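You operate a simulated robot arm through the tools that you are given. There is no shell and no other tool. Be economical: measure what you need, move in short steps, check, and stop when the job is done.

The job below is to be done with a simulated robot arm. You get a single attempt, and the scene is never put back.

## Task
Wipe the crumbs out of the cutlery tray, then lay the teal spoon there and shut the drawer.
Fine: use the yellow cloth and put it back; the spoon goes in the wide cell. What is to be rubbed or washed off counts as gone when no trace of it is left.

The check looks at the end state, three seconds after you hand in, the way a careful person would. Anything else that was tipped, shoved, dropped, spilled or broken makes it a failure. Flat cloth is picked up by pressing the open fingertips on it (5 to 10 N) and closing them slowly along it; thin cloth reads only 2 to 8 mm in the jaws.

## Robot
A 7-joint arm with a two-finger parallel gripper, fixed in place. Base frame: the origin is at the foot of the arm, x ahead of it, y to its left, z up; the work surface is at about z = 0.739. Lengths are in m, angles in degrees, forces in N, time in s.
With the tool pointing down near the work surface it reaches from about 0.18 to 0.7 m from the base axis. Its first joint turns from -115.0 to 115.0 degrees. Payload 3.91 kg.
The tool frame sits at the grasp point between the pads (the TCP): z along the fingers, y along the line on which they close. The tips reach 0.03 m beyond it. The gripper opens to 0.11 m. The fingers are 0.02 m wide and 0.01 m thick; the gripper's body (0.048 by 0.112 m) begins 0.055 m behind the TCP.
Orientation is that of the tool frame in the base frame, as a unit quaternion [x, y, z, w]. With the fingers straight down and closing along the base's y, the tool's x points along the base's -x, its y along +y and its z along -z.

## Interface
- The arm moves only by the tool move_arm. Its argument "deltas" is a list of rows, each a list of 7 numbers: the opening, from 0 (shut) to 1 (fully open), then the shift along the tool's x, y, z in cm, then the turn, a rotation vector about the tool's x, y, z in degrees. In form: [[gripper, dx, dy, dz, ax, ay, az], ...]. A call has 1 to 10 rows; each row shifts and turns the commanded pose from where the row before left it, along the tool's axes as they then stand. Rows are played at 5 a second. More than 0.05 m and 8.6 degrees between two rows, or a gripper value outside its range, and nothing of the call is played. Where a pose cannot be reached the arm comes as near as it can. A force on the tool above 40 N (or 10 N above the force at the start of the call, whichever is more), or a blocked arm, ends the call early, and 0.2 s more pass. Each finger travels about 0.108 m/s and halts on what it meets, pressing with about 24 N; the grip force reading is that of the motor and also rises with nothing between the fingers. The clock runs only during rows and for 0.2 s after the last one: add rows that do not move to give the fingers time. It gives the time, the measured TCP pose, the force on the tool (base axes), the opening and the grip force at its end, in the units of the frame above (readings bear some noise), with the torque about the TCP (base axes, N m) and any sound that the robot's microphone picked up.
- Cameras (640 x 400 px; columns grow to the right, rows downward): "scene" is fixed at [0.0504, 0.5016, 1.4963]; the picture's right is [-0.61, -0.79, 0.00], its down [-0.53, 0.41, -0.74] and it looks along [0.59, -0.45, -0.67] (base axes); focal length 340 px, centre (320, 200). "wrist" rides on the gripper at [0.072, 0.017, -0.103] in the tool frame; the picture's right is [-0.23, 0.97, 0.00], its down [-0.76, -0.18, -0.62] and it looks along [-0.61, -0.14, 0.78] (tool axes); focal length 222 px, centre (320, 200). There is no depth. A picture from a camera that has moved, and an enlarged one, comes with that camera's place and axes in the base frame and with its lens.
- snapshot(camera): a new picture of that camera. It takes no simulated time.
- slide_trunk(by): slides the trunk up (or, below 0, down) by that many m; the arm rides with it, the base frame stays. It gives what a move gives, with no picture.
- enlarge(camera, box): a new picture of the part [left, top, right, bottom] of that camera's present view, enlarged. It takes no simulated time.
- sign_off(): hands the job in; it is judged then, once.

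Go step by step. Nothing tells you positions but the pictures and the camera data: compare them with the known pose of the tool, close in by small moves and look again before you grip or let go. The budget is 120 turns and 76 pictures, counting those below and the enlarged ones. Unless the task says otherwise, let go and move clear before handing in, and close with one line.

The tools are called after ">>>" by a JSON object that holds its "name" and its "arguments". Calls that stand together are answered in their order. move_arm: Moves the arm, as the interface text tells. Its arguments: {"type":"object","properties":{"deltas":{"type":"array"}},"required":["deltas"]} The other tools are called the same way: slide_trunk (by) slides the trunk up or down; snapshot (camera) takes a picture; enlarge (camera, box) takes an enlarged picture of a part of a camera's view; sign_off () hands the job in.

At the start:

```text
t: 0.0
ee_pos: [0.5188, 0.1606, 1.185]
orientation: [-0.001, 1.0, 0.0, 0.0]
contact_force: [-0.7, 0.6, -1.1]
wrist_torque: [0.0, -0.01, 0.0]
finger_gap: 0.11
gripper_force: 0.1
trunk travel left (down, up): [-0.85, 0.14]
```

scene: 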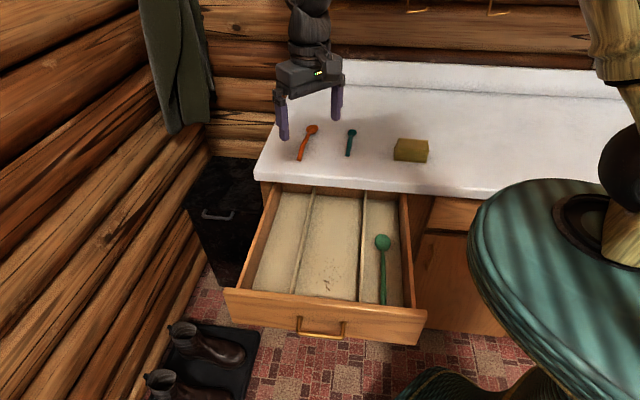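
wrist: 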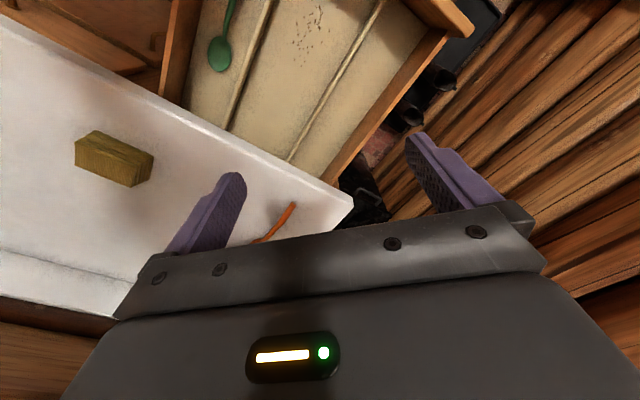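

I see an open drawer with a three-celled tray, crumbs in the middle cell, a green spoon in one cell, and an orange and a teal item plus a yellow block on the counter. I'll enlarge to make these out.

>>> {"name": "enlarge", "arguments": {"camera": "scene", "box": [220, 100, 460, 250]}}

>>> {"name": "enlarge", "arguments": {"camera": "scene", "box": [220, 180, 460, 350]}}

```text
2.67 times, centred on (340, 175) of scene
camera zoom: at [0.0504, 0.5016, 1.4963], right [-0.61, -0.79, 0.0], down [-0.53, 0.41, -0.74], along [0.59, -0.45, -0.67], focal length 908 px, centre (267, 267)
```

zoom: 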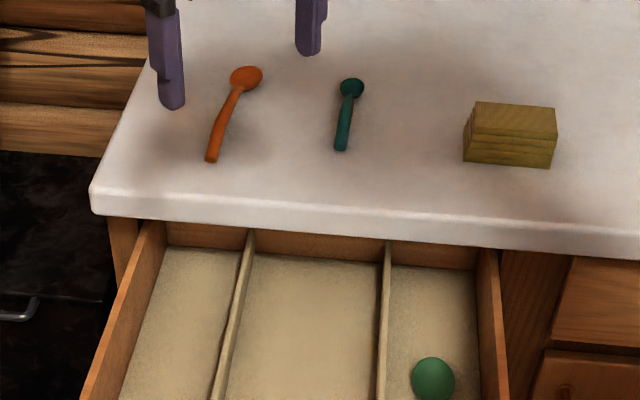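

```text
2.35 times, centred on (340, 265) of scene
camera zoom: at [0.0504, 0.5016, 1.4963], right [-0.61, -0.79, 0.0], down [-0.53, 0.41, -0.74], along [0.59, -0.45, -0.67], focal length 801 px, centre (273, 47)
```

zoom: 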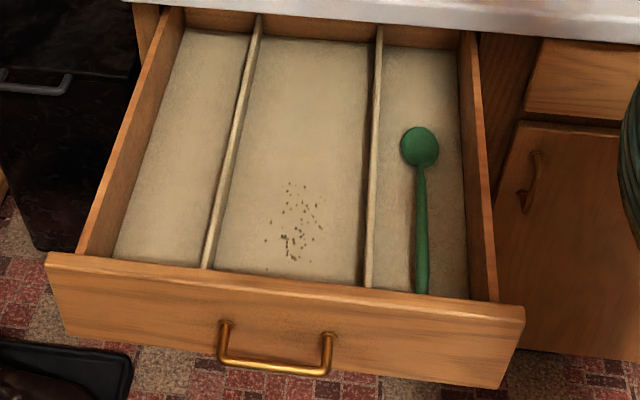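

The yellow cloth is a folded stack on the counter and the teal spoon is the small dark one on the counter; triangulation puts the drawer floor near z=0.74, the counter near 0.92, and the cabinet yawed about -45°. I'll move above the cloth for a closer look.

>>> {"name": "move_arm", "arguments": {"deltas": [[1, -0.4, -4.5, 0, 0, 0, 0], [1, -0.4, -4.5, 0, 0, 0, 0], [1, -0.4, -4.5, 0, 0, 0, 0], [1, -0.4, -4.5, 0, 0, 0, 0], [1, -0.4, -4.5, 0, 0, 0, 0], [1, -0.4, -4.5, 0, 0, 0, 0], [1, -0.4, -4.5, 0, 0, 0, 0], [1, -0.4, -4.5, 0, 0, 0, 0], [1, 0, 0, 0, 0, 0, 0], [1, 0, 0, 0, 0, 0, 0]]}}

>>> {"name": "move_arm", "arguments": {"deltas": [[1, 0, 0, 0, 0, 0, -7.5], [1, 0, 0, 0, 0, 0, -7.5], [1, 0, 0, 0, 0, 0, -7.5], [1, 0, 0, 0, 0, 0, -7.5], [1, 0, 0, 0, 0, 0, -7.5], [1, 0, 0, 0, 0, 0, -7.5], [1, 0, 0, 0, 0, 0, 0], [1, 0, 0, 0, 0, 0, 0]]}}

>>> {"name": "snapshot", "arguments": {"camera": "wrist"}}

>>> {"name": "snapshot", "arguments": {"camera": "scene"}}

```text
t: 2.2
ee_pos: [0.552, -0.1973, 1.1809]
orientation: [0.0, 1.0, 0.0, 0.001]
contact_force: [-0.3, -1.0, 0.6]
wrist_torque: [-0.01, 0.05, -0.01]
finger_gap: 0.11
gripper_force: 0.0
trunk travel left (down, up): [-0.85, 0.14]
```

```text
t: 4.0
ee_pos: [0.5506, -0.1972, 1.1837]
orientation: [-0.384, 0.923, 0.001, 0.0]
contact_force: [0.1, 0.3, -0.4]
wrist_torque: [-0.01, 0.01, 0.02]
finger_gap: 0.1103
gripper_force: 0.1
trunk travel left (down, up): [-0.85, 0.14]
```

```text
71 pictures are left
camera wrist: at [0.4866, -0.237, 1.2879], right [-0.53, 0.85, 0.0], down [0.66, 0.41, 0.62], along [0.53, 0.33, -0.78], focal length 222 px, centre (320, 200)
```

wrist: 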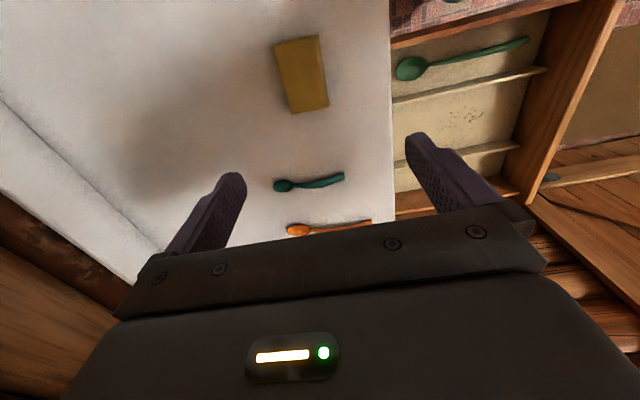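

```text
70 pictures are left
```

scene: 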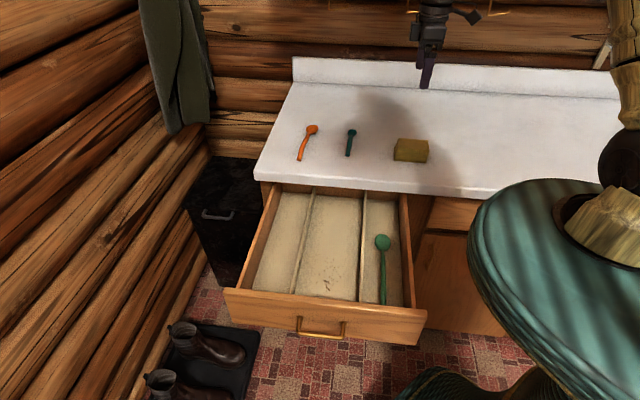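

The cloth sits near (0.55,-0.22) and the teal spoon near (0.71,-0.11), with the counter near z≈0.91. I'll look at the cloth enlarged to get its yaw.

>>> {"name": "enlarge", "arguments": {"camera": "wrist", "box": [240, 10, 400, 110]}}

>>> {"name": "enlarge", "arguments": {"camera": "scene", "box": [370, 120, 450, 170]}}

```text
4.00 times, centred on (320, 60) of wrist
camera zoom: at [0.4866, -0.237, 1.2879], right [-0.53, 0.85, 0.0], down [0.66, 0.41, 0.62], along [0.53, 0.33, -0.78], focal length 888 px, centre (320, 760)
```

zoom: 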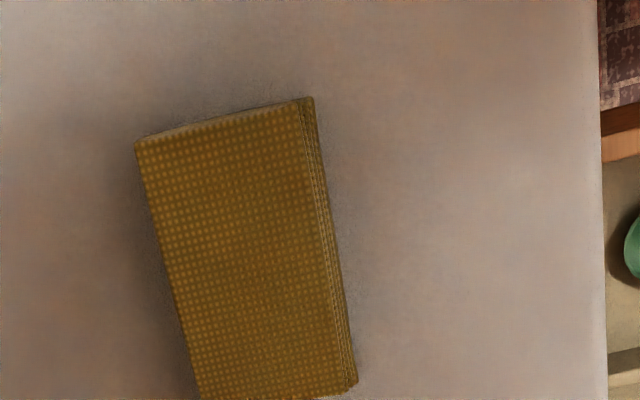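

```text
8.00 times, centred on (410, 145) of scene
camera zoom: at [0.0504, 0.5016, 1.4963], right [-0.61, -0.79, 0.0], down [-0.53, 0.41, -0.74], along [0.59, -0.45, -0.67], focal length 2724 px, centre (-400, 640)
```

zoom: 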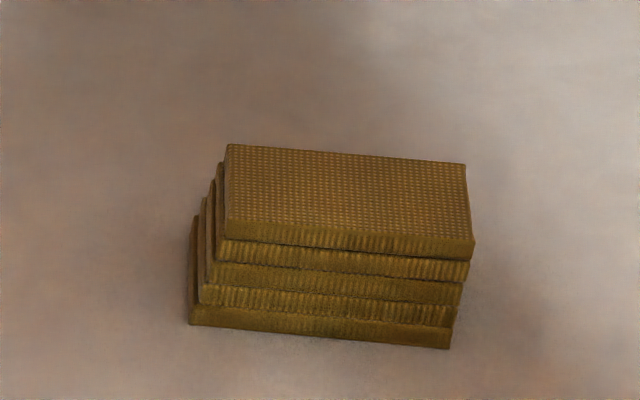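

The cloth is a folded pad about 8 x 5 cm, its short side at about 131°. I'll align the fingers across it and lower above it for a closer look.

>>> {"name": "move_arm", "arguments": {"deltas": [[1, 2.15, -2.1, 0, 0, 0, 3.7], [1, 0, 0, 4.5, 0, 0, 0], [1, 0, 0, 4.5, 0, 0, 0], [1, 0, 0, 4.0, 0, 0, 0], [1, 0, 0, 3.0, 0, 0, 0], [1, 0, 0, 0, 0, 0, 0], [1, 0, 0, 0, 0, 0, 0]]}}

>>> {"name": "snapshot", "arguments": {"camera": "wrist"}}

>>> {"name": "enlarge", "arguments": {"camera": "scene", "box": [350, 70, 478, 170]}}

```text
t: 5.6
ee_pos: [0.5493, -0.2262, 1.0237]
orientation: [-0.352, 0.936, 0.0, 0.0]
contact_force: [-0.1, 0.0, 0.4]
wrist_torque: [0.01, 0.0, 0.01]
finger_gap: 0.1097
gripper_force: 0.1
trunk travel left (down, up): [-0.85, 0.14]
```

```text
67 pictures are left
camera wrist: at [0.4829, -0.2612, 1.128], right [-0.47, 0.88, 0.0], down [0.69, 0.37, 0.62], along [0.55, 0.29, -0.78], focal length 222 px, centre (320, 200)
```

wrist: 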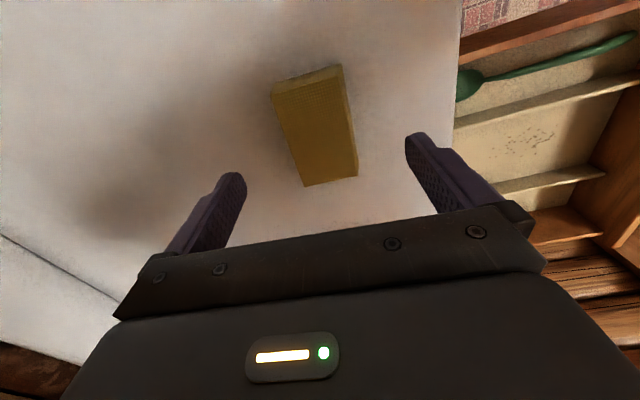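

```text
4.00 times, centred on (414, 120) of scene
camera zoom: at [0.0504, 0.5016, 1.4963], right [-0.61, -0.79, 0.0], down [-0.53, 0.41, -0.74], along [0.59, -0.45, -0.67], focal length 1362 px, centre (-56, 520)
```

zoom: 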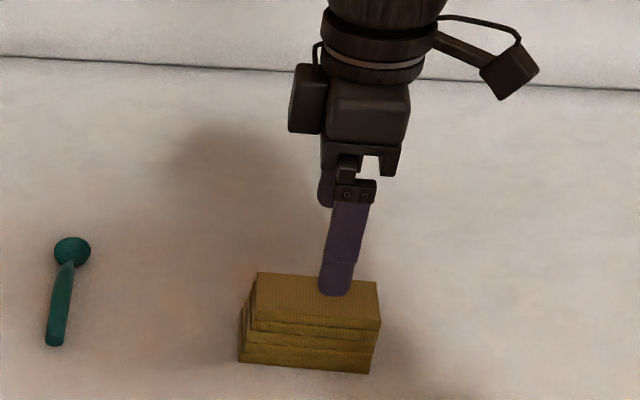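

The fingers straddle the cloth well (centre ≈ (0.55,-0.226), top ≈ 0.94). I'll lower around it.

>>> {"name": "move_arm", "arguments": {"deltas": [[1, 0, 0, 3, 0, 0, 0], [1, 0, 0, 2.5, 0, 0, 0], [1, 0, 0, 1.4, 0, 0, 0], [1, 0, 0, 0, 0, 0, 0]]}}

>>> {"name": "enlarge", "arguments": {"camera": "scene", "box": [370, 100, 466, 170]}}

>>> {"name": "snapshot", "arguments": {"camera": "wrist"}}

```text
t: 6.6
ee_pos: [0.5495, -0.2267, 0.9562]
orientation: [-0.353, 0.936, 0.0, 0.0]
contact_force: [-0.4, 0.1, -0.4]
wrist_torque: [0.03, 0.04, 0.0]
finger_gap: 0.1099
gripper_force: 0.1
trunk travel left (down, up): [-0.85, 0.14]
```

```text
5.71 times, centred on (418, 135) of scene
camera zoom: at [0.0504, 0.5016, 1.4963], right [-0.61, -0.79, 0.0], down [-0.53, 0.41, -0.74], along [0.59, -0.45, -0.67], focal length 1946 px, centre (-240, 571)
```

zoom: 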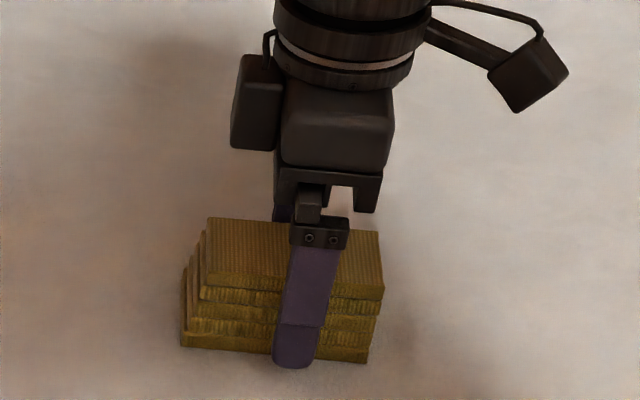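

```text
64 pictures are left
camera wrist: at [0.4833, -0.2637, 1.0595], right [-0.47, 0.88, 0.0], down [0.69, 0.37, 0.62], along [0.55, 0.29, -0.78], focal length 222 px, centre (320, 200)
```

wrist: 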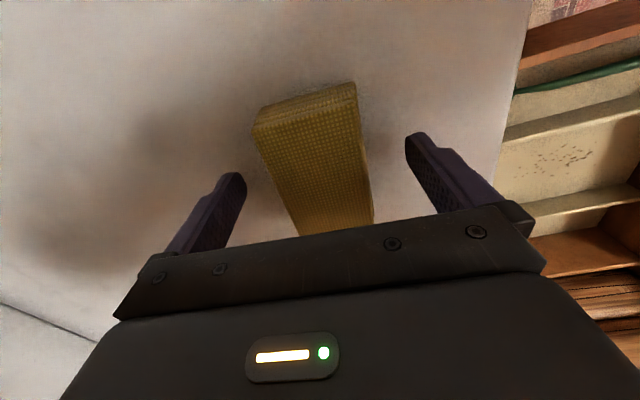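

The cloth is centred between the fingers, tips about 1.5 cm above the counter. I'll lower 0.8 cm more and close.

>>> {"name": "move_arm", "arguments": {"deltas": [[1, 0, 0, 0.8, 0, 0, 0], [0.8, 0, 0, 0, 0, 0, 0], [0.65, 0, 0, 0, 0, 0, 0], [0.5, 0, 0, 0, 0, 0, 0], [0.4, 0, 0, 0, 0, 0, 0], [0.3, 0, 0, 0, 0, 0, 0], [0.2, 0, 0, 0, 0, 0, 0], [0.2, 0, 0, 0, 0, 0, 0]]}}

>>> {"name": "enlarge", "arguments": {"camera": "scene", "box": [370, 100, 466, 170]}}

```text
t: 8.4
ee_pos: [0.5502, -0.2278, 0.9477]
orientation: [-0.353, 0.936, -0.001, 0.0]
contact_force: [0.9, -0.5, 0.2]
wrist_torque: [-0.01, 0.0, 0.01]
finger_gap: 0.0615
gripper_force: 23.8
trunk travel left (down, up): [-0.85, 0.14]
```

```text
5.71 times, centred on (418, 135) of scene
camera zoom: at [0.0504, 0.5016, 1.4963], right [-0.61, -0.79, 0.0], down [-0.53, 0.41, -0.74], along [0.59, -0.45, -0.67], focal length 1946 px, centre (-240, 571)
```

zoom: 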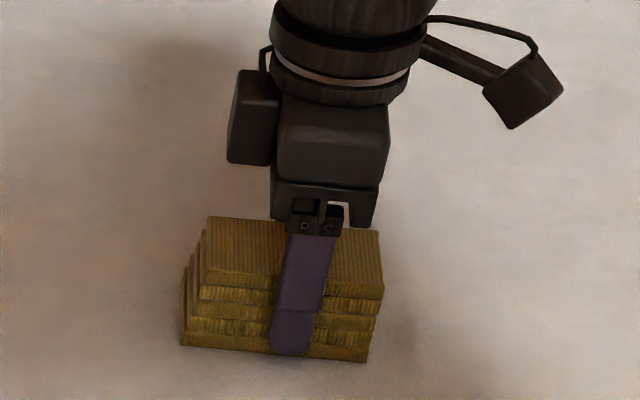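

The fingers stopped on the cloth at 61 mm with full grip force. I'll lift straight up and check that it comes as one piece.

>>> {"name": "move_arm", "arguments": {"deltas": [[0.2, 0, 0, -1, 0, 0, 0], [0.2, 0, 0, -2, 0, 0, 0], [0.2, 0, 0, -4, 0, 0, 0], [0.2, 0, 0, -4, 0, 0, 0], [0.2, 0, 0, 0, 0, 0, 0]]}}

>>> {"name": "snapshot", "arguments": {"camera": "scene"}}

>>> {"name": "enlarge", "arguments": {"camera": "wrist", "box": [240, 0, 640, 250]}}

```text
t: 9.6
ee_pos: [0.552, -0.2271, 1.0585]
orientation: [-0.353, 0.936, 0.001, 0.0]
contact_force: [-0.1, 0.6, -0.3]
wrist_torque: [0.03, -0.02, 0.04]
finger_gap: 0.0618
gripper_force: 23.7
trunk travel left (down, up): [-0.85, 0.14]
```

```text
62 pictures are left
```

scene: 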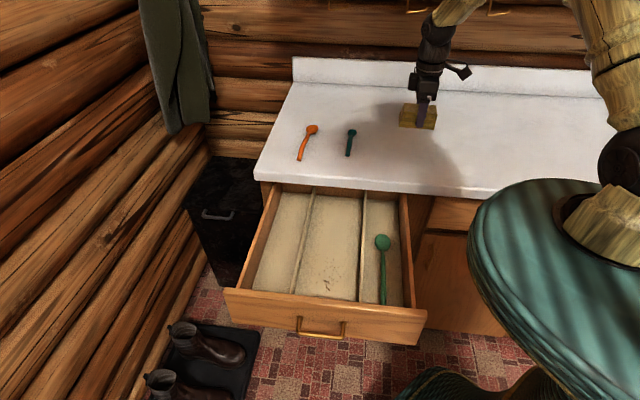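

```text
1.60 times, centred on (440, 125) of wrist
camera zoom: at [0.4851, -0.2623, 1.1621], right [-0.47, 0.88, 0.0], down [0.69, 0.37, 0.62], along [0.55, 0.3, -0.78], focal length 355 px, centre (128, 320)
```

zoom: 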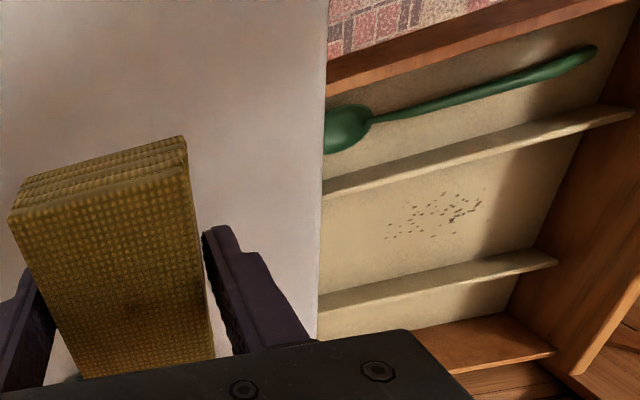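

The cloth came up in one piece. The crumbs lie around (0.465,0.153) on the floor at z≈0.742; I'll carry the cloth over them, aligned with the drawer.

>>> {"name": "move_arm", "arguments": {"deltas": [[0.2, -1.86, 3.43, 0, 0, 0, 0], [0.2, -1.86, 3.43, 0, 0, 0, 0], [0.2, -1.86, 3.43, 0, 0, 0, 0], [0.2, -1.86, 3.43, 0, 0, 0, 0], [0.2, -1.86, 3.43, 0, 0, 0, 0], [0.2, -1.86, 3.43, 0, 0, 0, 0], [0.2, -1.86, 3.43, 0, 0, 0, 0], [0.2, -1.86, 3.43, 0, 0, 0, 0], [0.2, -1.86, 3.43, 0, 0, 0, 0], [0.2, -1.86, 3.43, 0, 0, 0, -4]]}}

>>> {"name": "move_arm", "arguments": {"deltas": [[0.2, 0, 0, 4, 0, 0, 0], [0.2, 0, 0, 4, 0, 0, 0], [0.2, 0, 0, 0, 0, 0, 0]]}}

>>> {"name": "snapshot", "arguments": {"camera": "scene"}}

>>> {"name": "snapshot", "arguments": {"camera": "wrist"}}

```text
t: 11.8
ee_pos: [0.4636, 0.1535, 1.06]
orientation: [-0.386, 0.923, 0.001, -0.001]
contact_force: [-0.5, 0.1, -0.4]
wrist_torque: [-0.05, 0.01, 0.01]
finger_gap: 0.0611
gripper_force: 24.2
trunk travel left (down, up): [-0.85, 0.14]
```

```text
t: 12.6
ee_pos: [0.466, 0.1517, 0.9815]
orientation: [-0.386, 0.923, 0.0, -0.001]
contact_force: [0.1, -0.6, -0.5]
wrist_torque: [0.01, 0.02, -0.02]
finger_gap: 0.0614
gripper_force: 24.2
trunk travel left (down, up): [-0.85, 0.14]
```

```text
60 pictures are left
```

scene: 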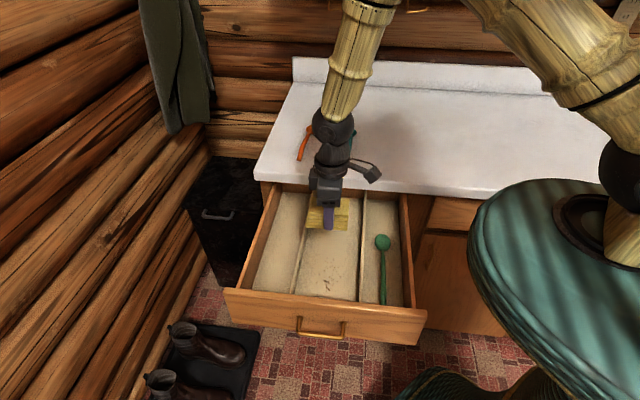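

```text
59 pictures are left
camera wrist: at [0.4019, 0.1119, 1.0849], right [-0.53, 0.85, 0.0], down [0.66, 0.42, 0.62], along [0.53, 0.33, -0.78], focal length 222 px, centre (320, 200)
```

wrist: 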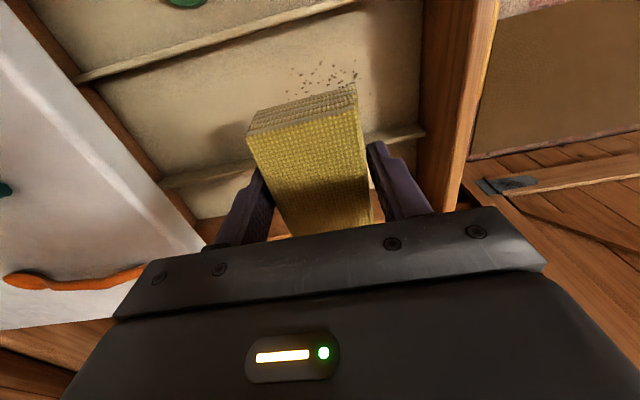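

The cloth hangs over the crumbs with clear space to both dividers. I'll descend close to the floor.

>>> {"name": "move_arm", "arguments": {"deltas": [[0.2, 0, 0, 4.5, 0, 0, 0], [0.2, 0, 0, 4.5, 0, 0, 0], [0.2, 0, 0, 4.5, 0, 0, 0], [0.2, 0, 0, 3.2, 0, 0, 0], [0.2, 0, 0, 0, 0, 0, 0]]}}

>>> {"name": "snapshot", "arguments": {"camera": "wrist"}}

>>> {"name": "enlarge", "arguments": {"camera": "scene", "box": [220, 150, 460, 320]}}

```text
t: 13.8
ee_pos: [0.4667, 0.1525, 0.8149]
orientation: [-0.384, 0.923, 0.0, 0.0]
contact_force: [-0.4, 0.0, -0.3]
wrist_torque: [-0.04, 0.01, 0.0]
finger_gap: 0.0614
gripper_force: 23.7
trunk travel left (down, up): [-0.85, 0.14]
```

```text
58 pictures are left
camera wrist: at [0.403, 0.1135, 0.9179], right [-0.53, 0.85, 0.0], down [0.66, 0.42, 0.62], along [0.53, 0.33, -0.78], focal length 222 px, centre (320, 200)
```

wrist: 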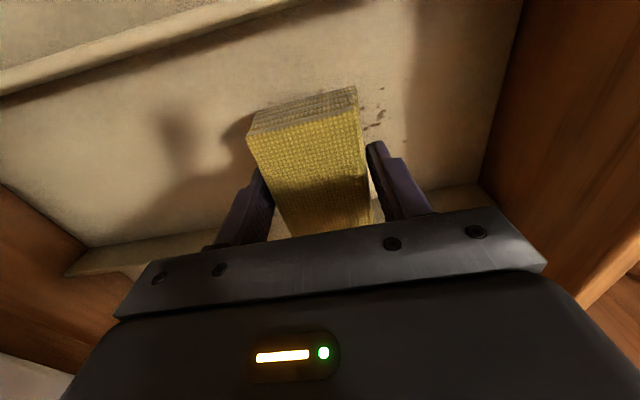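

```text
2.35 times, centred on (340, 235) of scene
camera zoom: at [0.0504, 0.5016, 1.4963], right [-0.61, -0.79, 0.0], down [-0.53, 0.41, -0.74], along [0.59, -0.45, -0.67], focal length 801 px, centre (273, 118)
```

zoom: 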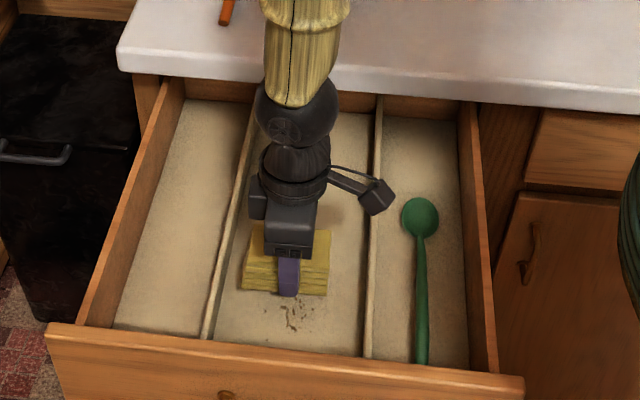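

The cloth is about 3 cm above the floor, a little left in the cell. I'll shift right 0.8 cm and step down until I feel the floor.

>>> {"name": "move_arm", "arguments": {"deltas": [[0.2, 0.8, 0, 0, 0, 0, 0], [0.2, 0, 0, 1, 0, 0, 0], [0.2, 0, 0, 1, 0, 0, 0], [0.2, 0, 0, 0.7, 0, 0, 0], [0.2, 0, 0, 0.4, 0, 0, 0], [0.2, 0, 0, 0, 0, 0, 0]]}}

```text
t: 15.2
ee_pos: [0.4595, 0.1479, 0.7816]
orientation: [-0.385, 0.923, 0.0, 0.001]
contact_force: [-0.4, 0.0, 0.4]
wrist_torque: [-0.03, 0.0, 0.0]
finger_gap: 0.0617
gripper_force: 23.7
trunk travel left (down, up): [-0.85, 0.14]
```

>>> {"name": "move_arm", "arguments": {"deltas": [[0.2, 0, 0, 0.3, 0, 0, 0], [0.2, 0, 0, 0, 0, 0, 0]]}}

>>> {"name": "move_arm", "arguments": {"deltas": [[0.2, 0, 0, 0.3, 0, 0, 0], [0.2, 0, 0, 0, 0, 0, 0]]}}

>>> {"name": "enlarge", "arguments": {"camera": "scene", "box": [260, 200, 400, 300]}}

```text
t: 15.8
ee_pos: [0.4581, 0.1477, 0.7771]
orientation: [-0.385, 0.923, -0.001, 0.0]
contact_force: [0.4, 0.4, -0.5]
wrist_torque: [0.03, 0.04, 0.04]
finger_gap: 0.0615
gripper_force: 23.7
trunk travel left (down, up): [-0.85, 0.14]
```

```text
t: 16.4
ee_pos: [0.4576, 0.1471, 0.7767]
orientation: [-0.385, 0.923, 0.0, 0.002]
contact_force: [-0.7, -1.1, 30.7]
wrist_torque: [-0.22, 0.24, 0.1]
finger_gap: 0.0615
gripper_force: 23.8
trunk travel left (down, up): [-0.85, 0.14]
```

```text
4.00 times, centred on (330, 250) of scene
camera zoom: at [0.0504, 0.5016, 1.4963], right [-0.61, -0.79, 0.0], down [-0.53, 0.41, -0.74], along [0.59, -0.45, -0.67], focal length 1362 px, centre (280, 0)
```

zoom: 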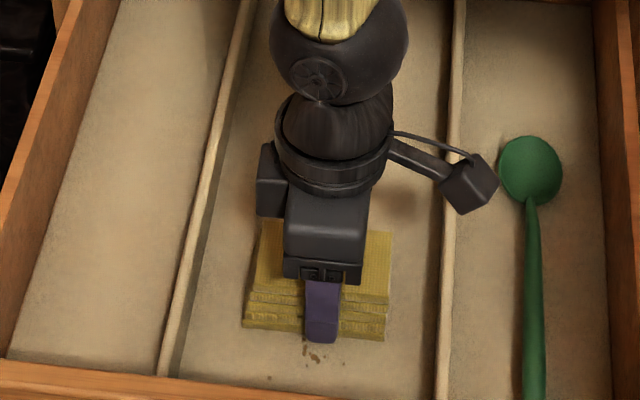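

Contact at TCP z≈0.7767 with 30 N. I'll ease off to a light press and stroke along the cell, watching that the drawer doesn't shift.

>>> {"name": "move_arm", "arguments": {"deltas": [[0.2, 0, 0, -0.17, 0, 0, 0], [0.2, 0, 1, 0, 0, 0, 0], [0.2, 0, 1, 0, 0, 0, 0], [0.2, 0, 1, 0, 0, 0, 0], [0.2, 0, 1, 0, 0, 0, 0], [0.2, 0, 1, 0, 0, 0, 0], [0.2, 0, 0, 0, 0, 0, 0]]}}

>>> {"name": "snapshot", "arguments": {"camera": "scene"}}

```text
t: 18.0
ee_pos: [0.4231, 0.1809, 0.7755]
orientation: [-0.386, 0.923, 0.0, 0.0]
contact_force: [10.5, -11.1, 32.3]
wrist_torque: [-0.32, -0.31, 0.04]
finger_gap: 0.0616
gripper_force: 24.3
trunk travel left (down, up): [-0.85, 0.14]
```

```text
55 pictures are left
```

scene: 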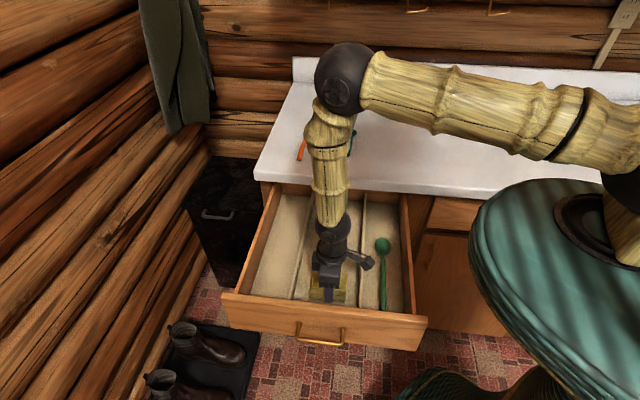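

The drawer was dragged out by about a centimetre at 32 N; I'll lighten the press.

>>> {"name": "move_arm", "arguments": {"deltas": [[0.2, 0, 0, -0.3, 0, 0, 0], [0.2, 0, 0, 0, 0, 0, 0]]}}

```text
t: 18.6
ee_pos: [0.4198, 0.1826, 0.7765]
orientation: [-0.385, 0.923, 0.002, -0.002]
contact_force: [0.1, 0.9, 0.8]
wrist_torque: [0.04, -0.13, 0.05]
finger_gap: 0.0613
gripper_force: 24.2
trunk travel left (down, up): [-0.85, 0.14]
```

>>> {"name": "move_arm", "arguments": {"deltas": [[0.2, 0, 0, 0.1, 0, 0, 0], [0.2, 0, -1, 0, 0, 0, 0], [0.2, 0, -1, 0, 0, 0, 0], [0.2, 0, -1, 0, 0, 0, 0]]}}

>>> {"name": "snapshot", "arguments": {"camera": "scene"}}

```text
t: 19.6
ee_pos: [0.4435, 0.1611, 0.7767]
orientation: [-0.386, 0.923, 0.001, -0.001]
contact_force: [-0.3, 0.1, 0.3]
wrist_torque: [-0.02, 0.01, -0.01]
finger_gap: 0.0615
gripper_force: 23.9
trunk travel left (down, up): [-0.85, 0.14]
```

```text
54 pictures are left
```

scene: 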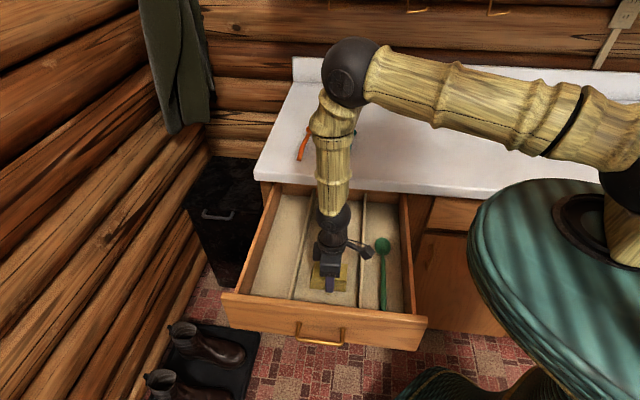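

>>> {"name": "move_arm", "arguments": {"deltas": [[0.2, 0, 0, 0.12, 0, 0, 0], [0.2, 1, 0, 0, 0, 0, 0], [0.2, 0.8, 0, 0, 0, 0, 0]]}}

```text
t: 20.4
ee_pos: [0.4314, 0.1485, 0.7765]
orientation: [-0.385, 0.923, 0.0, 0.0]
contact_force: [0.0, -0.2, -0.5]
wrist_torque: [0.03, -0.01, -0.01]
finger_gap: 0.0616
gripper_force: 23.3
trunk travel left (down, up): [-0.85, 0.14]
```

>>> {"name": "move_arm", "arguments": {"deltas": [[0.2, 0, 0, 0.12, 0, 0, 0], [0.2, 0, 0, 0, 0, 0, 0]]}}

```text
t: 21.0
ee_pos: [0.4304, 0.1504, 0.7769]
orientation: [-0.385, 0.923, 0.0, 0.001]
contact_force: [2.3, 0.9, 12.2]
wrist_torque: [-0.1, 0.3, 0.04]
finger_gap: 0.0617
gripper_force: 24.2
trunk travel left (down, up): [-0.85, 0.14]
```

About 12 N now. I'll rub sideways and forward here.

>>> {"name": "move_arm", "arguments": {"deltas": [[0.2, -1.2, 0, 0, 0, 0, 0], [0.2, -1.2, 0, 0, 0, 0, 0], [0.2, -1.2, 0, 0, 0, 0, 0], [0.2, 0, -1.2, 0, 0, 0, 0], [0.2, 1.2, 0, 0, 0, 0, 0], [0.2, 1.2, 0, 0, 0, 0, 0], [0.2, 1.2, 0, 0, 0, 0, 0]]}}

>>> {"name": "move_arm", "arguments": {"deltas": [[0.2, 0, -1.2, 0, 0, 0, 0], [0.2, -1.2, 0, 0, 0, 0, 0], [0.2, -1.2, 0, 0, 0, 0, 0], [0.2, -1.2, 0, 0, 0, 0, 0], [0.2, 0, -1.2, 0, 0, 0, 0], [0.2, 1.2, 0, 0, 0, 0, 0], [0.2, 1.2, 0, 0, 0, 0, 0], [0.2, 1.2, 0, 0, 0, 0, 0]]}}

>>> {"name": "snapshot", "arguments": {"camera": "scene"}}

```text
t: 22.6
ee_pos: [0.4398, 0.1401, 0.7764]
orientation: [-0.385, 0.923, 0.001, 0.001]
contact_force: [2.6, 3.1, 8.4]
wrist_torque: [-0.13, 0.2, -0.05]
finger_gap: 0.0616
gripper_force: 23.9
trunk travel left (down, up): [-0.85, 0.14]
```

```text
t: 24.4
ee_pos: [0.4582, 0.1248, 0.7768]
orientation: [-0.385, 0.923, 0.0, 0.002]
contact_force: [8.6, 9.0, 27.5]
wrist_torque: [-0.05, 0.16, -0.04]
finger_gap: 0.0614
gripper_force: 24.2
trunk travel left (down, up): [-0.85, 0.14]
```

```text
53 pictures are left
```

scene: 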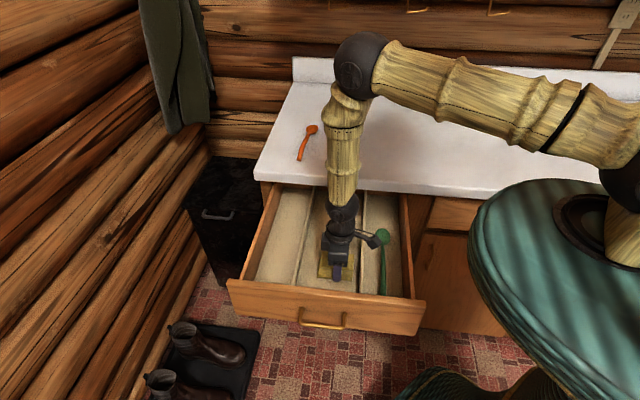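

The drawer slides a little with strokes along it. I'll lift and see what is left.

>>> {"name": "move_arm", "arguments": {"deltas": [[0.2, -1.2, 0, -1, 0, 0, 0], [0.2, 0, -2, -3, 0, 0, 0], [0.2, 0, -4, -3, 0, 0, 0], [0.2, 0, 0, -5, 0, 0, 0], [0.2, 0, 0, -5, 0, 0, 0], [0.2, 0, 0, 0, 0, 0, 0]]}}

>>> {"name": "snapshot", "arguments": {"camera": "wrist"}}

>>> {"name": "enlarge", "arguments": {"camera": "scene", "box": [220, 180, 440, 340]}}

```text
t: 25.8
ee_pos: [0.5067, 0.093, 0.9464]
orientation: [-0.386, 0.922, 0.001, -0.001]
contact_force: [0.6, 0.0, -0.1]
wrist_torque: [0.0, -0.02, -0.02]
finger_gap: 0.0614
gripper_force: 23.5
trunk travel left (down, up): [-0.85, 0.14]
```

```text
52 pictures are left
camera wrist: at [0.4435, 0.0516, 1.0493], right [-0.53, 0.85, 0.0], down [0.66, 0.42, 0.62], along [0.53, 0.33, -0.78], focal length 222 px, centre (320, 200)
```

wrist: 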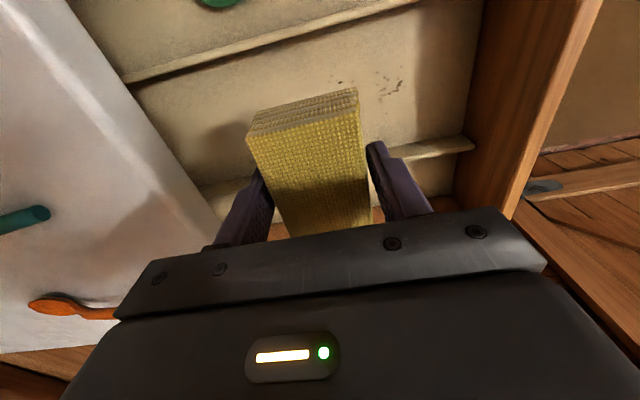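

```text
2.50 times, centred on (330, 260) of scene
camera zoom: at [0.0504, 0.5016, 1.4963], right [-0.61, -0.79, 0.0], down [-0.53, 0.41, -0.74], along [0.59, -0.45, -0.67], focal length 851 px, centre (295, 50)
```

zoom: 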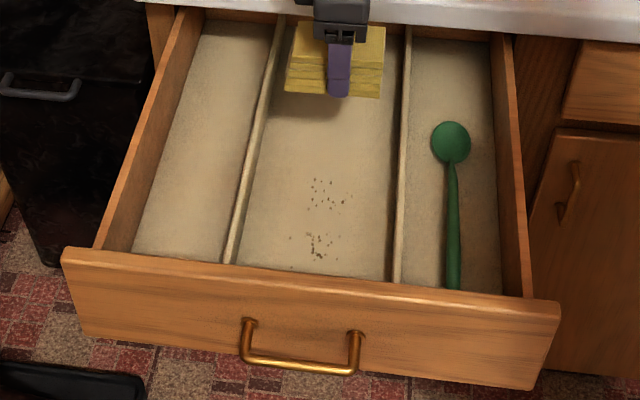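

Wiping works: a middle band is gone and two bands remain, near n≈0.20 and far n≈0.28 along the drawer. I'll go back over the near band and rub sideways with more force.

>>> {"name": "move_arm", "arguments": {"deltas": [[0.2, -0.6, 4.6, 0, 0, 0, 0], [0.2, -0.6, 4.6, 0, 0, 0, 0], [0.2, 0, 0, 4.5, 0, 0, 0], [0.2, 0, 0, 4.5, 0, 0, 0], [0.2, 0, 0, 4.5, 0, 0, 0], [0.2, 0, 0, 2.5, 0, 0, 0], [0.2, 0, 0, 0, 0, 0, 0]]}}

>>> {"name": "enlarge", "arguments": {"camera": "scene", "box": [260, 200, 400, 300]}}

```text
t: 27.4
ee_pos: [0.4517, 0.1636, 0.7862]
orientation: [-0.385, 0.923, 0.0, 0.0]
contact_force: [0.4, -0.2, -1.1]
wrist_torque: [-0.01, 0.01, 0.01]
finger_gap: 0.0613
gripper_force: 23.5
trunk travel left (down, up): [-0.85, 0.14]
```

```text
4.00 times, centred on (330, 250) of scene
camera zoom: at [0.0504, 0.5016, 1.4963], right [-0.61, -0.79, 0.0], down [-0.53, 0.41, -0.74], along [0.59, -0.45, -0.67], focal length 1362 px, centre (280, 0)
```

zoom: 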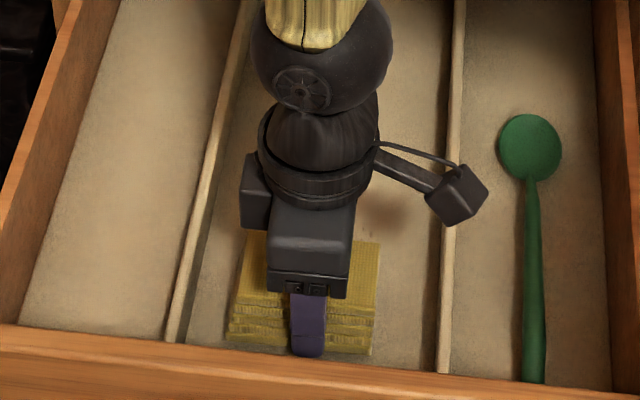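

>>> {"name": "move_arm", "arguments": {"deltas": [[0.2, 0.8, 0, 0.6, 0, 0, 0], [0.2, 0, 0, 0.35, 0, 0, 0], [0.2, 0, 0, 0.2, 0, 0, 0], [0.2, 0, 0, 0, 0, 0, 0]]}}

```text
t: 28.4
ee_pos: [0.4462, 0.1571, 0.7746]
orientation: [-0.385, 0.923, 0.0, 0.002]
contact_force: [-2.8, -0.7, 25.4]
wrist_torque: [-0.11, 0.18, 0.06]
finger_gap: 0.0615
gripper_force: 24.3
trunk travel left (down, up): [-0.85, 0.14]
```

About 25 N at the near band. Rubbing sideways several times.

>>> {"name": "move_arm", "arguments": {"deltas": [[0.2, -1.2, 0, 0, 0, 0, 0], [0.2, -1.2, 0, 0, 0, 0, 0], [0.2, 1.2, 0, 0, 0, 0, 0], [0.2, 1.2, 0, 0, 0, 0, 0], [0.2, 1.5, 0, 0, 0, 0, 0], [0.2, -1.2, 0, 0, 0, 0, 0], [0.2, -1.2, 0, 0, 0, 0, 0], [0.2, -1.5, 0, 0, 0, 0, 0], [0.2, 1.2, 0, 0, 0, 0, 0], [0.2, 1.2, 0, 0, 0, 0, 0]]}}

>>> {"name": "move_arm", "arguments": {"deltas": [[0.2, 0, 0, -1, 0, 0, 0], [0.2, 0, -3.6, -1, 0, 0, 0], [0.2, 0, -3.6, 0, 0, 0, 0], [0.2, 0, 0, 1, 0, 0, 0], [0.2, 0, 0, 0, 0, 0, 0]]}}

>>> {"name": "enlarge", "arguments": {"camera": "scene", "box": [220, 180, 440, 340]}}

```text
t: 30.6
ee_pos: [0.4472, 0.1552, 0.7735]
orientation: [-0.386, 0.922, 0.001, 0.001]
contact_force: [1.9, 2.8, 10.1]
wrist_torque: [-0.04, 0.03, 0.01]
finger_gap: 0.0614
gripper_force: 23.9
trunk travel left (down, up): [-0.85, 0.14]
```

```text
t: 31.8
ee_pos: [0.4995, 0.1074, 0.7831]
orientation: [-0.385, 0.923, 0.0, 0.001]
contact_force: [0.6, -0.4, 0.2]
wrist_torque: [0.02, 0.04, -0.01]
finger_gap: 0.0614
gripper_force: 24.1
trunk travel left (down, up): [-0.85, 0.14]
```

```text
2.50 times, centred on (330, 260) of scene
camera zoom: at [0.0504, 0.5016, 1.4963], right [-0.61, -0.79, 0.0], down [-0.53, 0.41, -0.74], along [0.59, -0.45, -0.67], focal length 851 px, centre (295, 50)
```

zoom: 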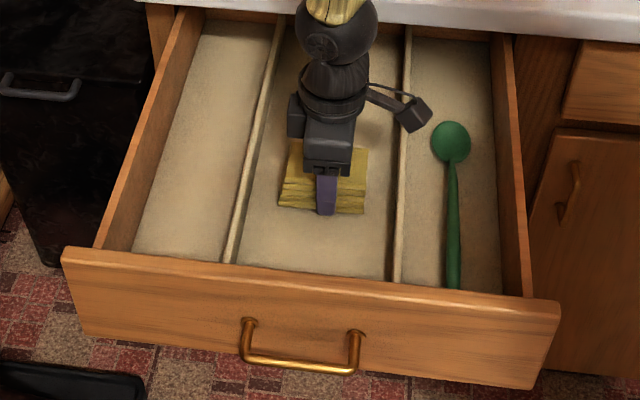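

The near band is gone. Now pressing and rubbing sideways on the far band.

>>> {"name": "move_arm", "arguments": {"deltas": [[0.2, 0, 0, 0.6, 0, 0, 0], [0.2, 0, 0, 0.3, 0, 0, 0], [0.2, 0, 0, 0.2, 0, 0, 0], [0.2, 0, 0, 0, 0, 0, 0]]}}

```text
t: 32.8
ee_pos: [0.4979, 0.1071, 0.774]
orientation: [-0.385, 0.923, 0.001, 0.001]
contact_force: [-0.1, 2.3, 13.4]
wrist_torque: [-0.08, 0.25, -0.01]
finger_gap: 0.0616
gripper_force: 23.9
trunk travel left (down, up): [-0.85, 0.14]
```

>>> {"name": "move_arm", "arguments": {"deltas": [[0.2, -1.2, 0, 0.08, 0, 0, 0], [0.2, -1.2, 0, 0, 0, 0, 0], [0.2, 1.2, 0, 0, 0, 0, 0], [0.2, 1.2, 0, 0, 0, 0, 0], [0.2, 1.5, 0, 0, 0, 0, 0], [0.2, -1.2, 0, 0, 0, 0, 0], [0.2, -1.2, 0, 0, 0, 0, 0], [0.2, -1.5, 0, 0, 0, 0, 0], [0.2, 1.2, 0, 0, 0, 0, 0], [0.2, 1.2, 0, 0, 0, 0, 0]]}}

>>> {"name": "move_arm", "arguments": {"deltas": [[0.2, 0, 0, -1, 0, 0, 0], [0.2, 0, 0, -4, 0, 0, 0], [0.2, 0, 0, -4, 0, 0, 0], [0.2, 0, -1, -4, 0, 0, 0], [0.2, 0, -4, -4, 0, 0, 0], [0.2, 0, -4, 0, 0, 0, 0], [0.2, 0, 0, 0, 0, 0, 0]]}}

>>> {"name": "enlarge", "arguments": {"camera": "scene", "box": [260, 180, 400, 300]}}

>>> {"name": "snapshot", "arguments": {"camera": "wrist"}}

```text
t: 35.0
ee_pos: [0.4962, 0.1065, 0.772]
orientation: [-0.385, 0.923, 0.0, 0.0]
contact_force: [-0.1, 0.1, -0.7]
wrist_torque: [-0.02, 0.03, -0.01]
finger_gap: 0.0614
gripper_force: 23.4
trunk travel left (down, up): [-0.85, 0.14]
```

```text
refused: row 5 steps farther than a row can; nothing moved
```

```text
3.33 times, centred on (330, 240) of scene
camera zoom: at [0.0504, 0.5016, 1.4963], right [-0.61, -0.79, 0.0], down [-0.53, 0.41, -0.74], along [0.59, -0.45, -0.67], focal length 1135 px, centre (287, 67)
```

zoom: 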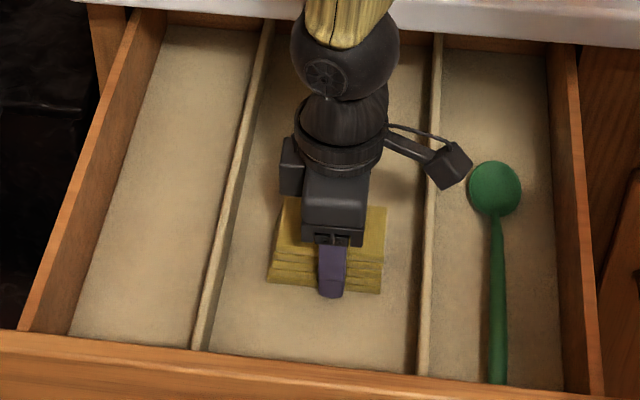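

```text
47 pictures are left
camera wrist: at [0.4322, 0.0669, 0.8757], right [-0.53, 0.85, 0.0], down [0.66, 0.42, 0.62], along [0.53, 0.33, -0.78], focal length 222 px, centre (320, 200)
```

wrist: 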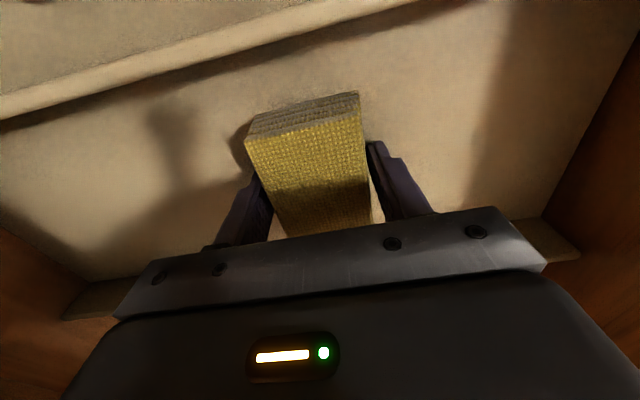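

Now I'll lift clear and look at the floor.

>>> {"name": "move_arm", "arguments": {"deltas": [[0.2, 0, 0, -1, 0, 0, 0], [0.2, 0, 0, -4, 0, 0, 0], [0.2, 0, 0, -4, 0, 0, 0], [0.2, 0, -1, -4, 0, 0, 0], [0.2, 0, -3, -3, 0, 0, 0], [0.2, 0, -4, -2.5, 0, 0, 0], [0.2, 0, 0, 0, 0, 0, 0]]}}

>>> {"name": "enlarge", "arguments": {"camera": "scene", "box": [260, 180, 400, 300]}}

>>> {"name": "snapshot", "arguments": {"camera": "wrist"}}

```text
t: 36.6
ee_pos: [0.5577, 0.0518, 0.9625]
orientation: [-0.386, 0.922, 0.0, 0.001]
contact_force: [-0.1, 0.4, -0.3]
wrist_torque: [-0.02, -0.01, 0.0]
finger_gap: 0.0614
gripper_force: 24.1
trunk travel left (down, up): [-0.85, 0.14]
```

```text
3.33 times, centred on (330, 240) of scene
camera zoom: at [0.0504, 0.5016, 1.4963], right [-0.61, -0.79, 0.0], down [-0.53, 0.41, -0.74], along [0.59, -0.45, -0.67], focal length 1135 px, centre (287, 67)
```

zoom: 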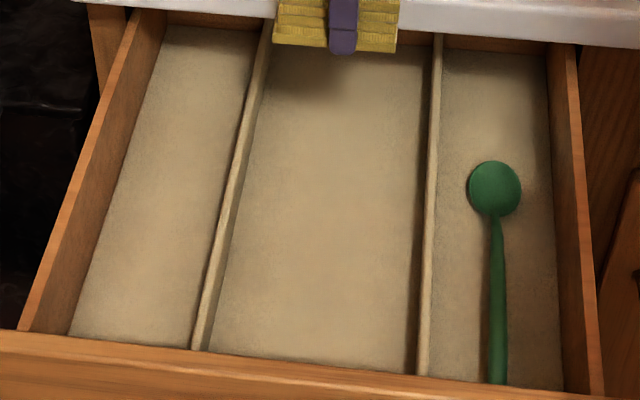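

```text
45 pictures are left
camera wrist: at [0.4937, 0.0124, 1.0647], right [-0.53, 0.85, 0.0], down [0.66, 0.42, 0.62], along [0.53, 0.33, -0.78], focal length 222 px, centre (320, 200)
```

wrist: 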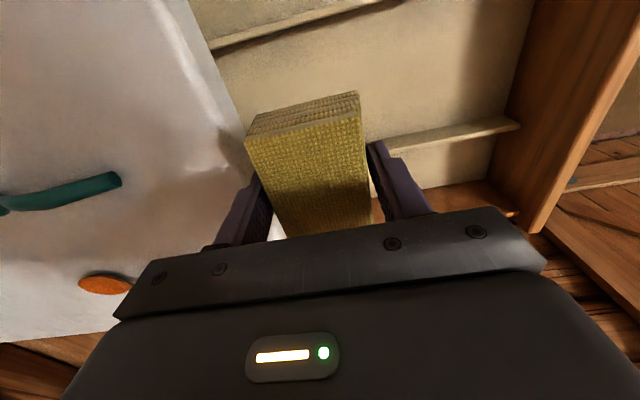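

It looks clean; let me check both views magnified for traces.

>>> {"name": "enlarge", "arguments": {"camera": "scene", "box": [305, 220, 365, 300]}}

>>> {"name": "enlarge", "arguments": {"camera": "wrist", "box": [230, 0, 550, 200]}}

```text
5.00 times, centred on (335, 260) of scene
camera zoom: at [0.0504, 0.5016, 1.4963], right [-0.61, -0.79, 0.0], down [-0.53, 0.41, -0.74], along [0.59, -0.45, -0.67], focal length 1703 px, centre (245, -100)
```

zoom: 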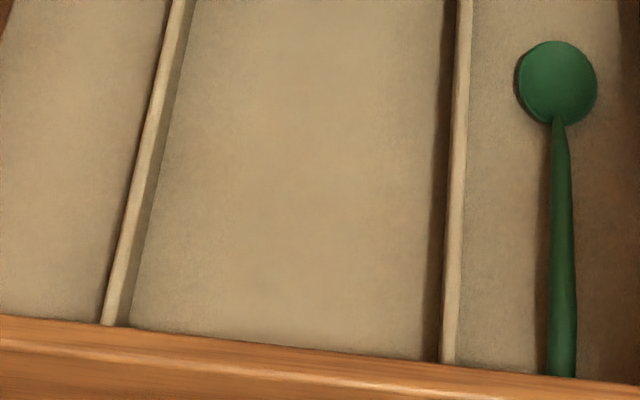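

```text
2.00 times, centred on (390, 100) of wrist
camera zoom: at [0.4937, 0.0124, 1.0647], right [-0.53, 0.85, 0.0], down [0.66, 0.42, 0.62], along [0.53, 0.33, -0.78], focal length 444 px, centre (180, 400)
```

zoom: 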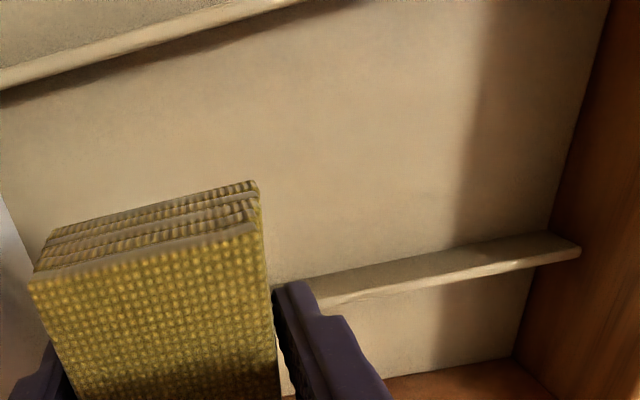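

The tray is clean. I'll carry the cloth back over its original spot at (0.550,-0.228).

>>> {"name": "move_arm", "arguments": {"deltas": [[0.2, 0, 0, -4, 0, 0, 0], [0.2, 0, 0, -4, 0, 0, 0], [0.2, 3.41, -3.18, 0, 0, 0, 0], [0.2, 3.41, -3.18, 0, 0, 0, 0], [0.2, 3.41, -3.18, 0, 0, 0, 0], [0.2, 3.41, -3.18, 0, 0, 0, 0], [0.2, 3.41, -3.18, 0, 0, 0, 0], [0.2, 3.41, -3.18, 0, 0, 0, 0], [0.2, 0, 0, 0, 0, 0, 4.2], [0.2, 0, 0, 0, 0, 0, 0]]}}

>>> {"name": "move_arm", "arguments": {"deltas": [[0.2, 0, 0, 4, 0, 0, 0], [0.2, 0, 0, 3.5, 0, 0, 0], [0.2, 0, 0, 0, 0, 0, 0]]}}

```text
t: 38.8
ee_pos: [0.5452, -0.2303, 1.0388]
orientation: [-0.352, 0.936, 0.001, 0.0]
contact_force: [-0.7, 0.1, -0.1]
wrist_torque: [-0.01, -0.02, 0.02]
finger_gap: 0.0616
gripper_force: 24.3
trunk travel left (down, up): [-0.85, 0.14]
```

```text
t: 39.6
ee_pos: [0.5429, -0.2309, 0.9638]
orientation: [-0.352, 0.936, 0.0, 0.0]
contact_force: [0.8, -0.9, -0.4]
wrist_torque: [0.02, -0.01, -0.06]
finger_gap: 0.0614
gripper_force: 24.1
trunk travel left (down, up): [-0.85, 0.14]
```

Slightly off; I'll correct 7 mm and lower until contact.

>>> {"name": "move_arm", "arguments": {"deltas": [[0.2, -0.75, -0.25, 0, 0, 0, 0], [0.2, 0, 0, 0.9, 0, 0, 0], [0.2, 0, 0, 0.5, 0, 0, 0], [0.2, 0, 0, 0.2, 0, 0, 0], [0.2, 0, 0, 0, 0, 0, 0]]}}

>>> {"name": "move_arm", "arguments": {"deltas": [[0.2, 0, 0, 0.3, 0, 0, 0], [0.2, 0, 0, 0, 0, 0, 0]]}}

>>> {"name": "enlarge", "arguments": {"camera": "scene", "box": [370, 100, 466, 170]}}

```text
t: 40.8
ee_pos: [0.551, -0.2276, 0.9467]
orientation: [-0.352, 0.936, 0.0, -0.001]
contact_force: [-0.5, -0.5, 0.2]
wrist_torque: [0.02, 0.01, 0.02]
finger_gap: 0.0614
gripper_force: 23.6
trunk travel left (down, up): [-0.85, 0.14]
```

```text
t: 41.4
ee_pos: [0.5518, -0.2275, 0.9436]
orientation: [-0.35, 0.937, 0.0, 0.0]
contact_force: [0.3, 0.5, -0.1]
wrist_torque: [-0.03, 0.01, 0.03]
finger_gap: 0.0614
gripper_force: 24.2
trunk travel left (down, up): [-0.85, 0.14]
```

```text
5.71 times, centred on (418, 135) of scene
camera zoom: at [0.0504, 0.5016, 1.4963], right [-0.61, -0.79, 0.0], down [-0.53, 0.41, -0.74], along [0.59, -0.45, -0.67], focal length 1946 px, centre (-240, 571)
```

zoom: 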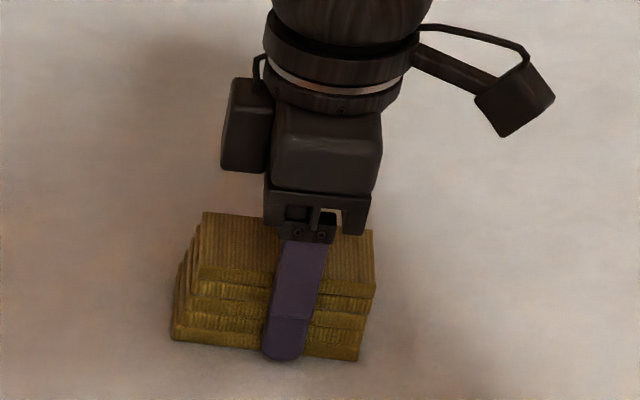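

>>> {"name": "move_arm", "arguments": {"deltas": [[0.2, 0, 0, 0.2, 0, 0, 0], [0.2, 0, 0, 0, 0, 0, 0]]}}

>>> {"name": "move_arm", "arguments": {"deltas": [[0.2, 0, 0, 0.15, 0, 0, 0], [0.2, 0, 0, 0, 0, 0, 0]]}}

```text
t: 42.0
ee_pos: [0.5519, -0.2281, 0.942]
orientation: [-0.35, 0.937, -0.001, 0.001]
contact_force: [-0.9, 1.7, 10.6]
wrist_torque: [-0.11, 0.47, -0.08]
finger_gap: 0.0615
gripper_force: 24.2
trunk travel left (down, up): [-0.85, 0.14]
```

```text
t: 42.6
ee_pos: [0.5526, -0.2285, 0.9423]
orientation: [-0.351, 0.936, -0.003, 0.002]
contact_force: [0.5, 0.9, 29.9]
wrist_torque: [0.05, 0.34, 0.02]
finger_gap: 0.0614
gripper_force: 24.2
trunk travel left (down, up): [-0.85, 0.14]
```

The cloth is down. I'll ease the pressure, open, and rise.

>>> {"name": "move_arm", "arguments": {"deltas": [[0.2, 0, 0, -0.2, 0, 0, 0], [0.2, 0, 0, 0, 0, 0, 0], [0.6, 0, 0, 0, 0, 0, 0], [0.8, 0, 0, 0, 0, 0, 0], [1, 0, 0, 0, 0, 0, 0], [1, 0, 0, 0, 0, 0, 0], [1, 0, 0, -4, 0, 0, 0], [1, 0, 0, -4, 0, 0, 0], [1, 0, 0, -4, 0, 0, 0], [1, 0, 0, 0, 0, 0, 0]]}}

>>> {"name": "snapshot", "arguments": {"camera": "scene"}}

>>> {"name": "enlarge", "arguments": {"camera": "scene", "box": [370, 120, 450, 170]}}

```text
t: 44.8
ee_pos: [0.5534, -0.2297, 1.0613]
orientation: [-0.351, 0.936, 0.001, 0.0]
contact_force: [-0.9, -0.1, 0.2]
wrist_torque: [-0.01, 0.01, -0.01]
finger_gap: 0.1098
gripper_force: 0.2
trunk travel left (down, up): [-0.85, 0.14]
```

```text
41 pictures are left
```

scene: 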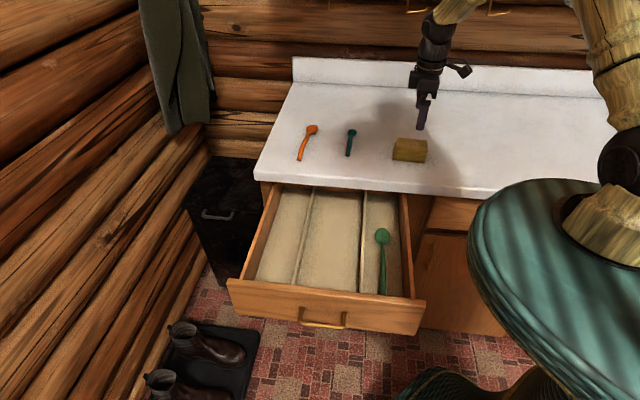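

```text
8.00 times, centred on (410, 145) of scene
camera zoom: at [0.0504, 0.5016, 1.4963], right [-0.61, -0.79, 0.0], down [-0.53, 0.41, -0.74], along [0.59, -0.45, -0.67], focal length 2724 px, centre (-400, 640)
```

zoom: 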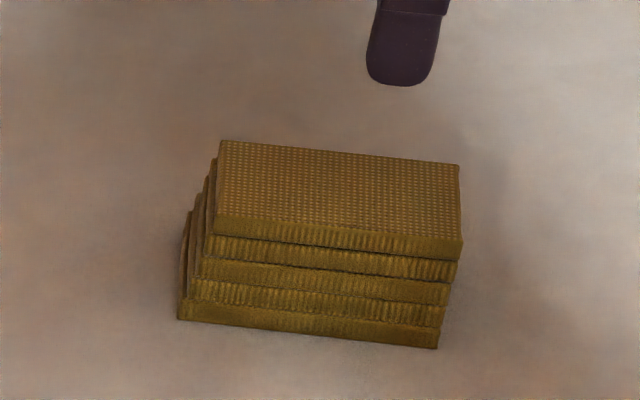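

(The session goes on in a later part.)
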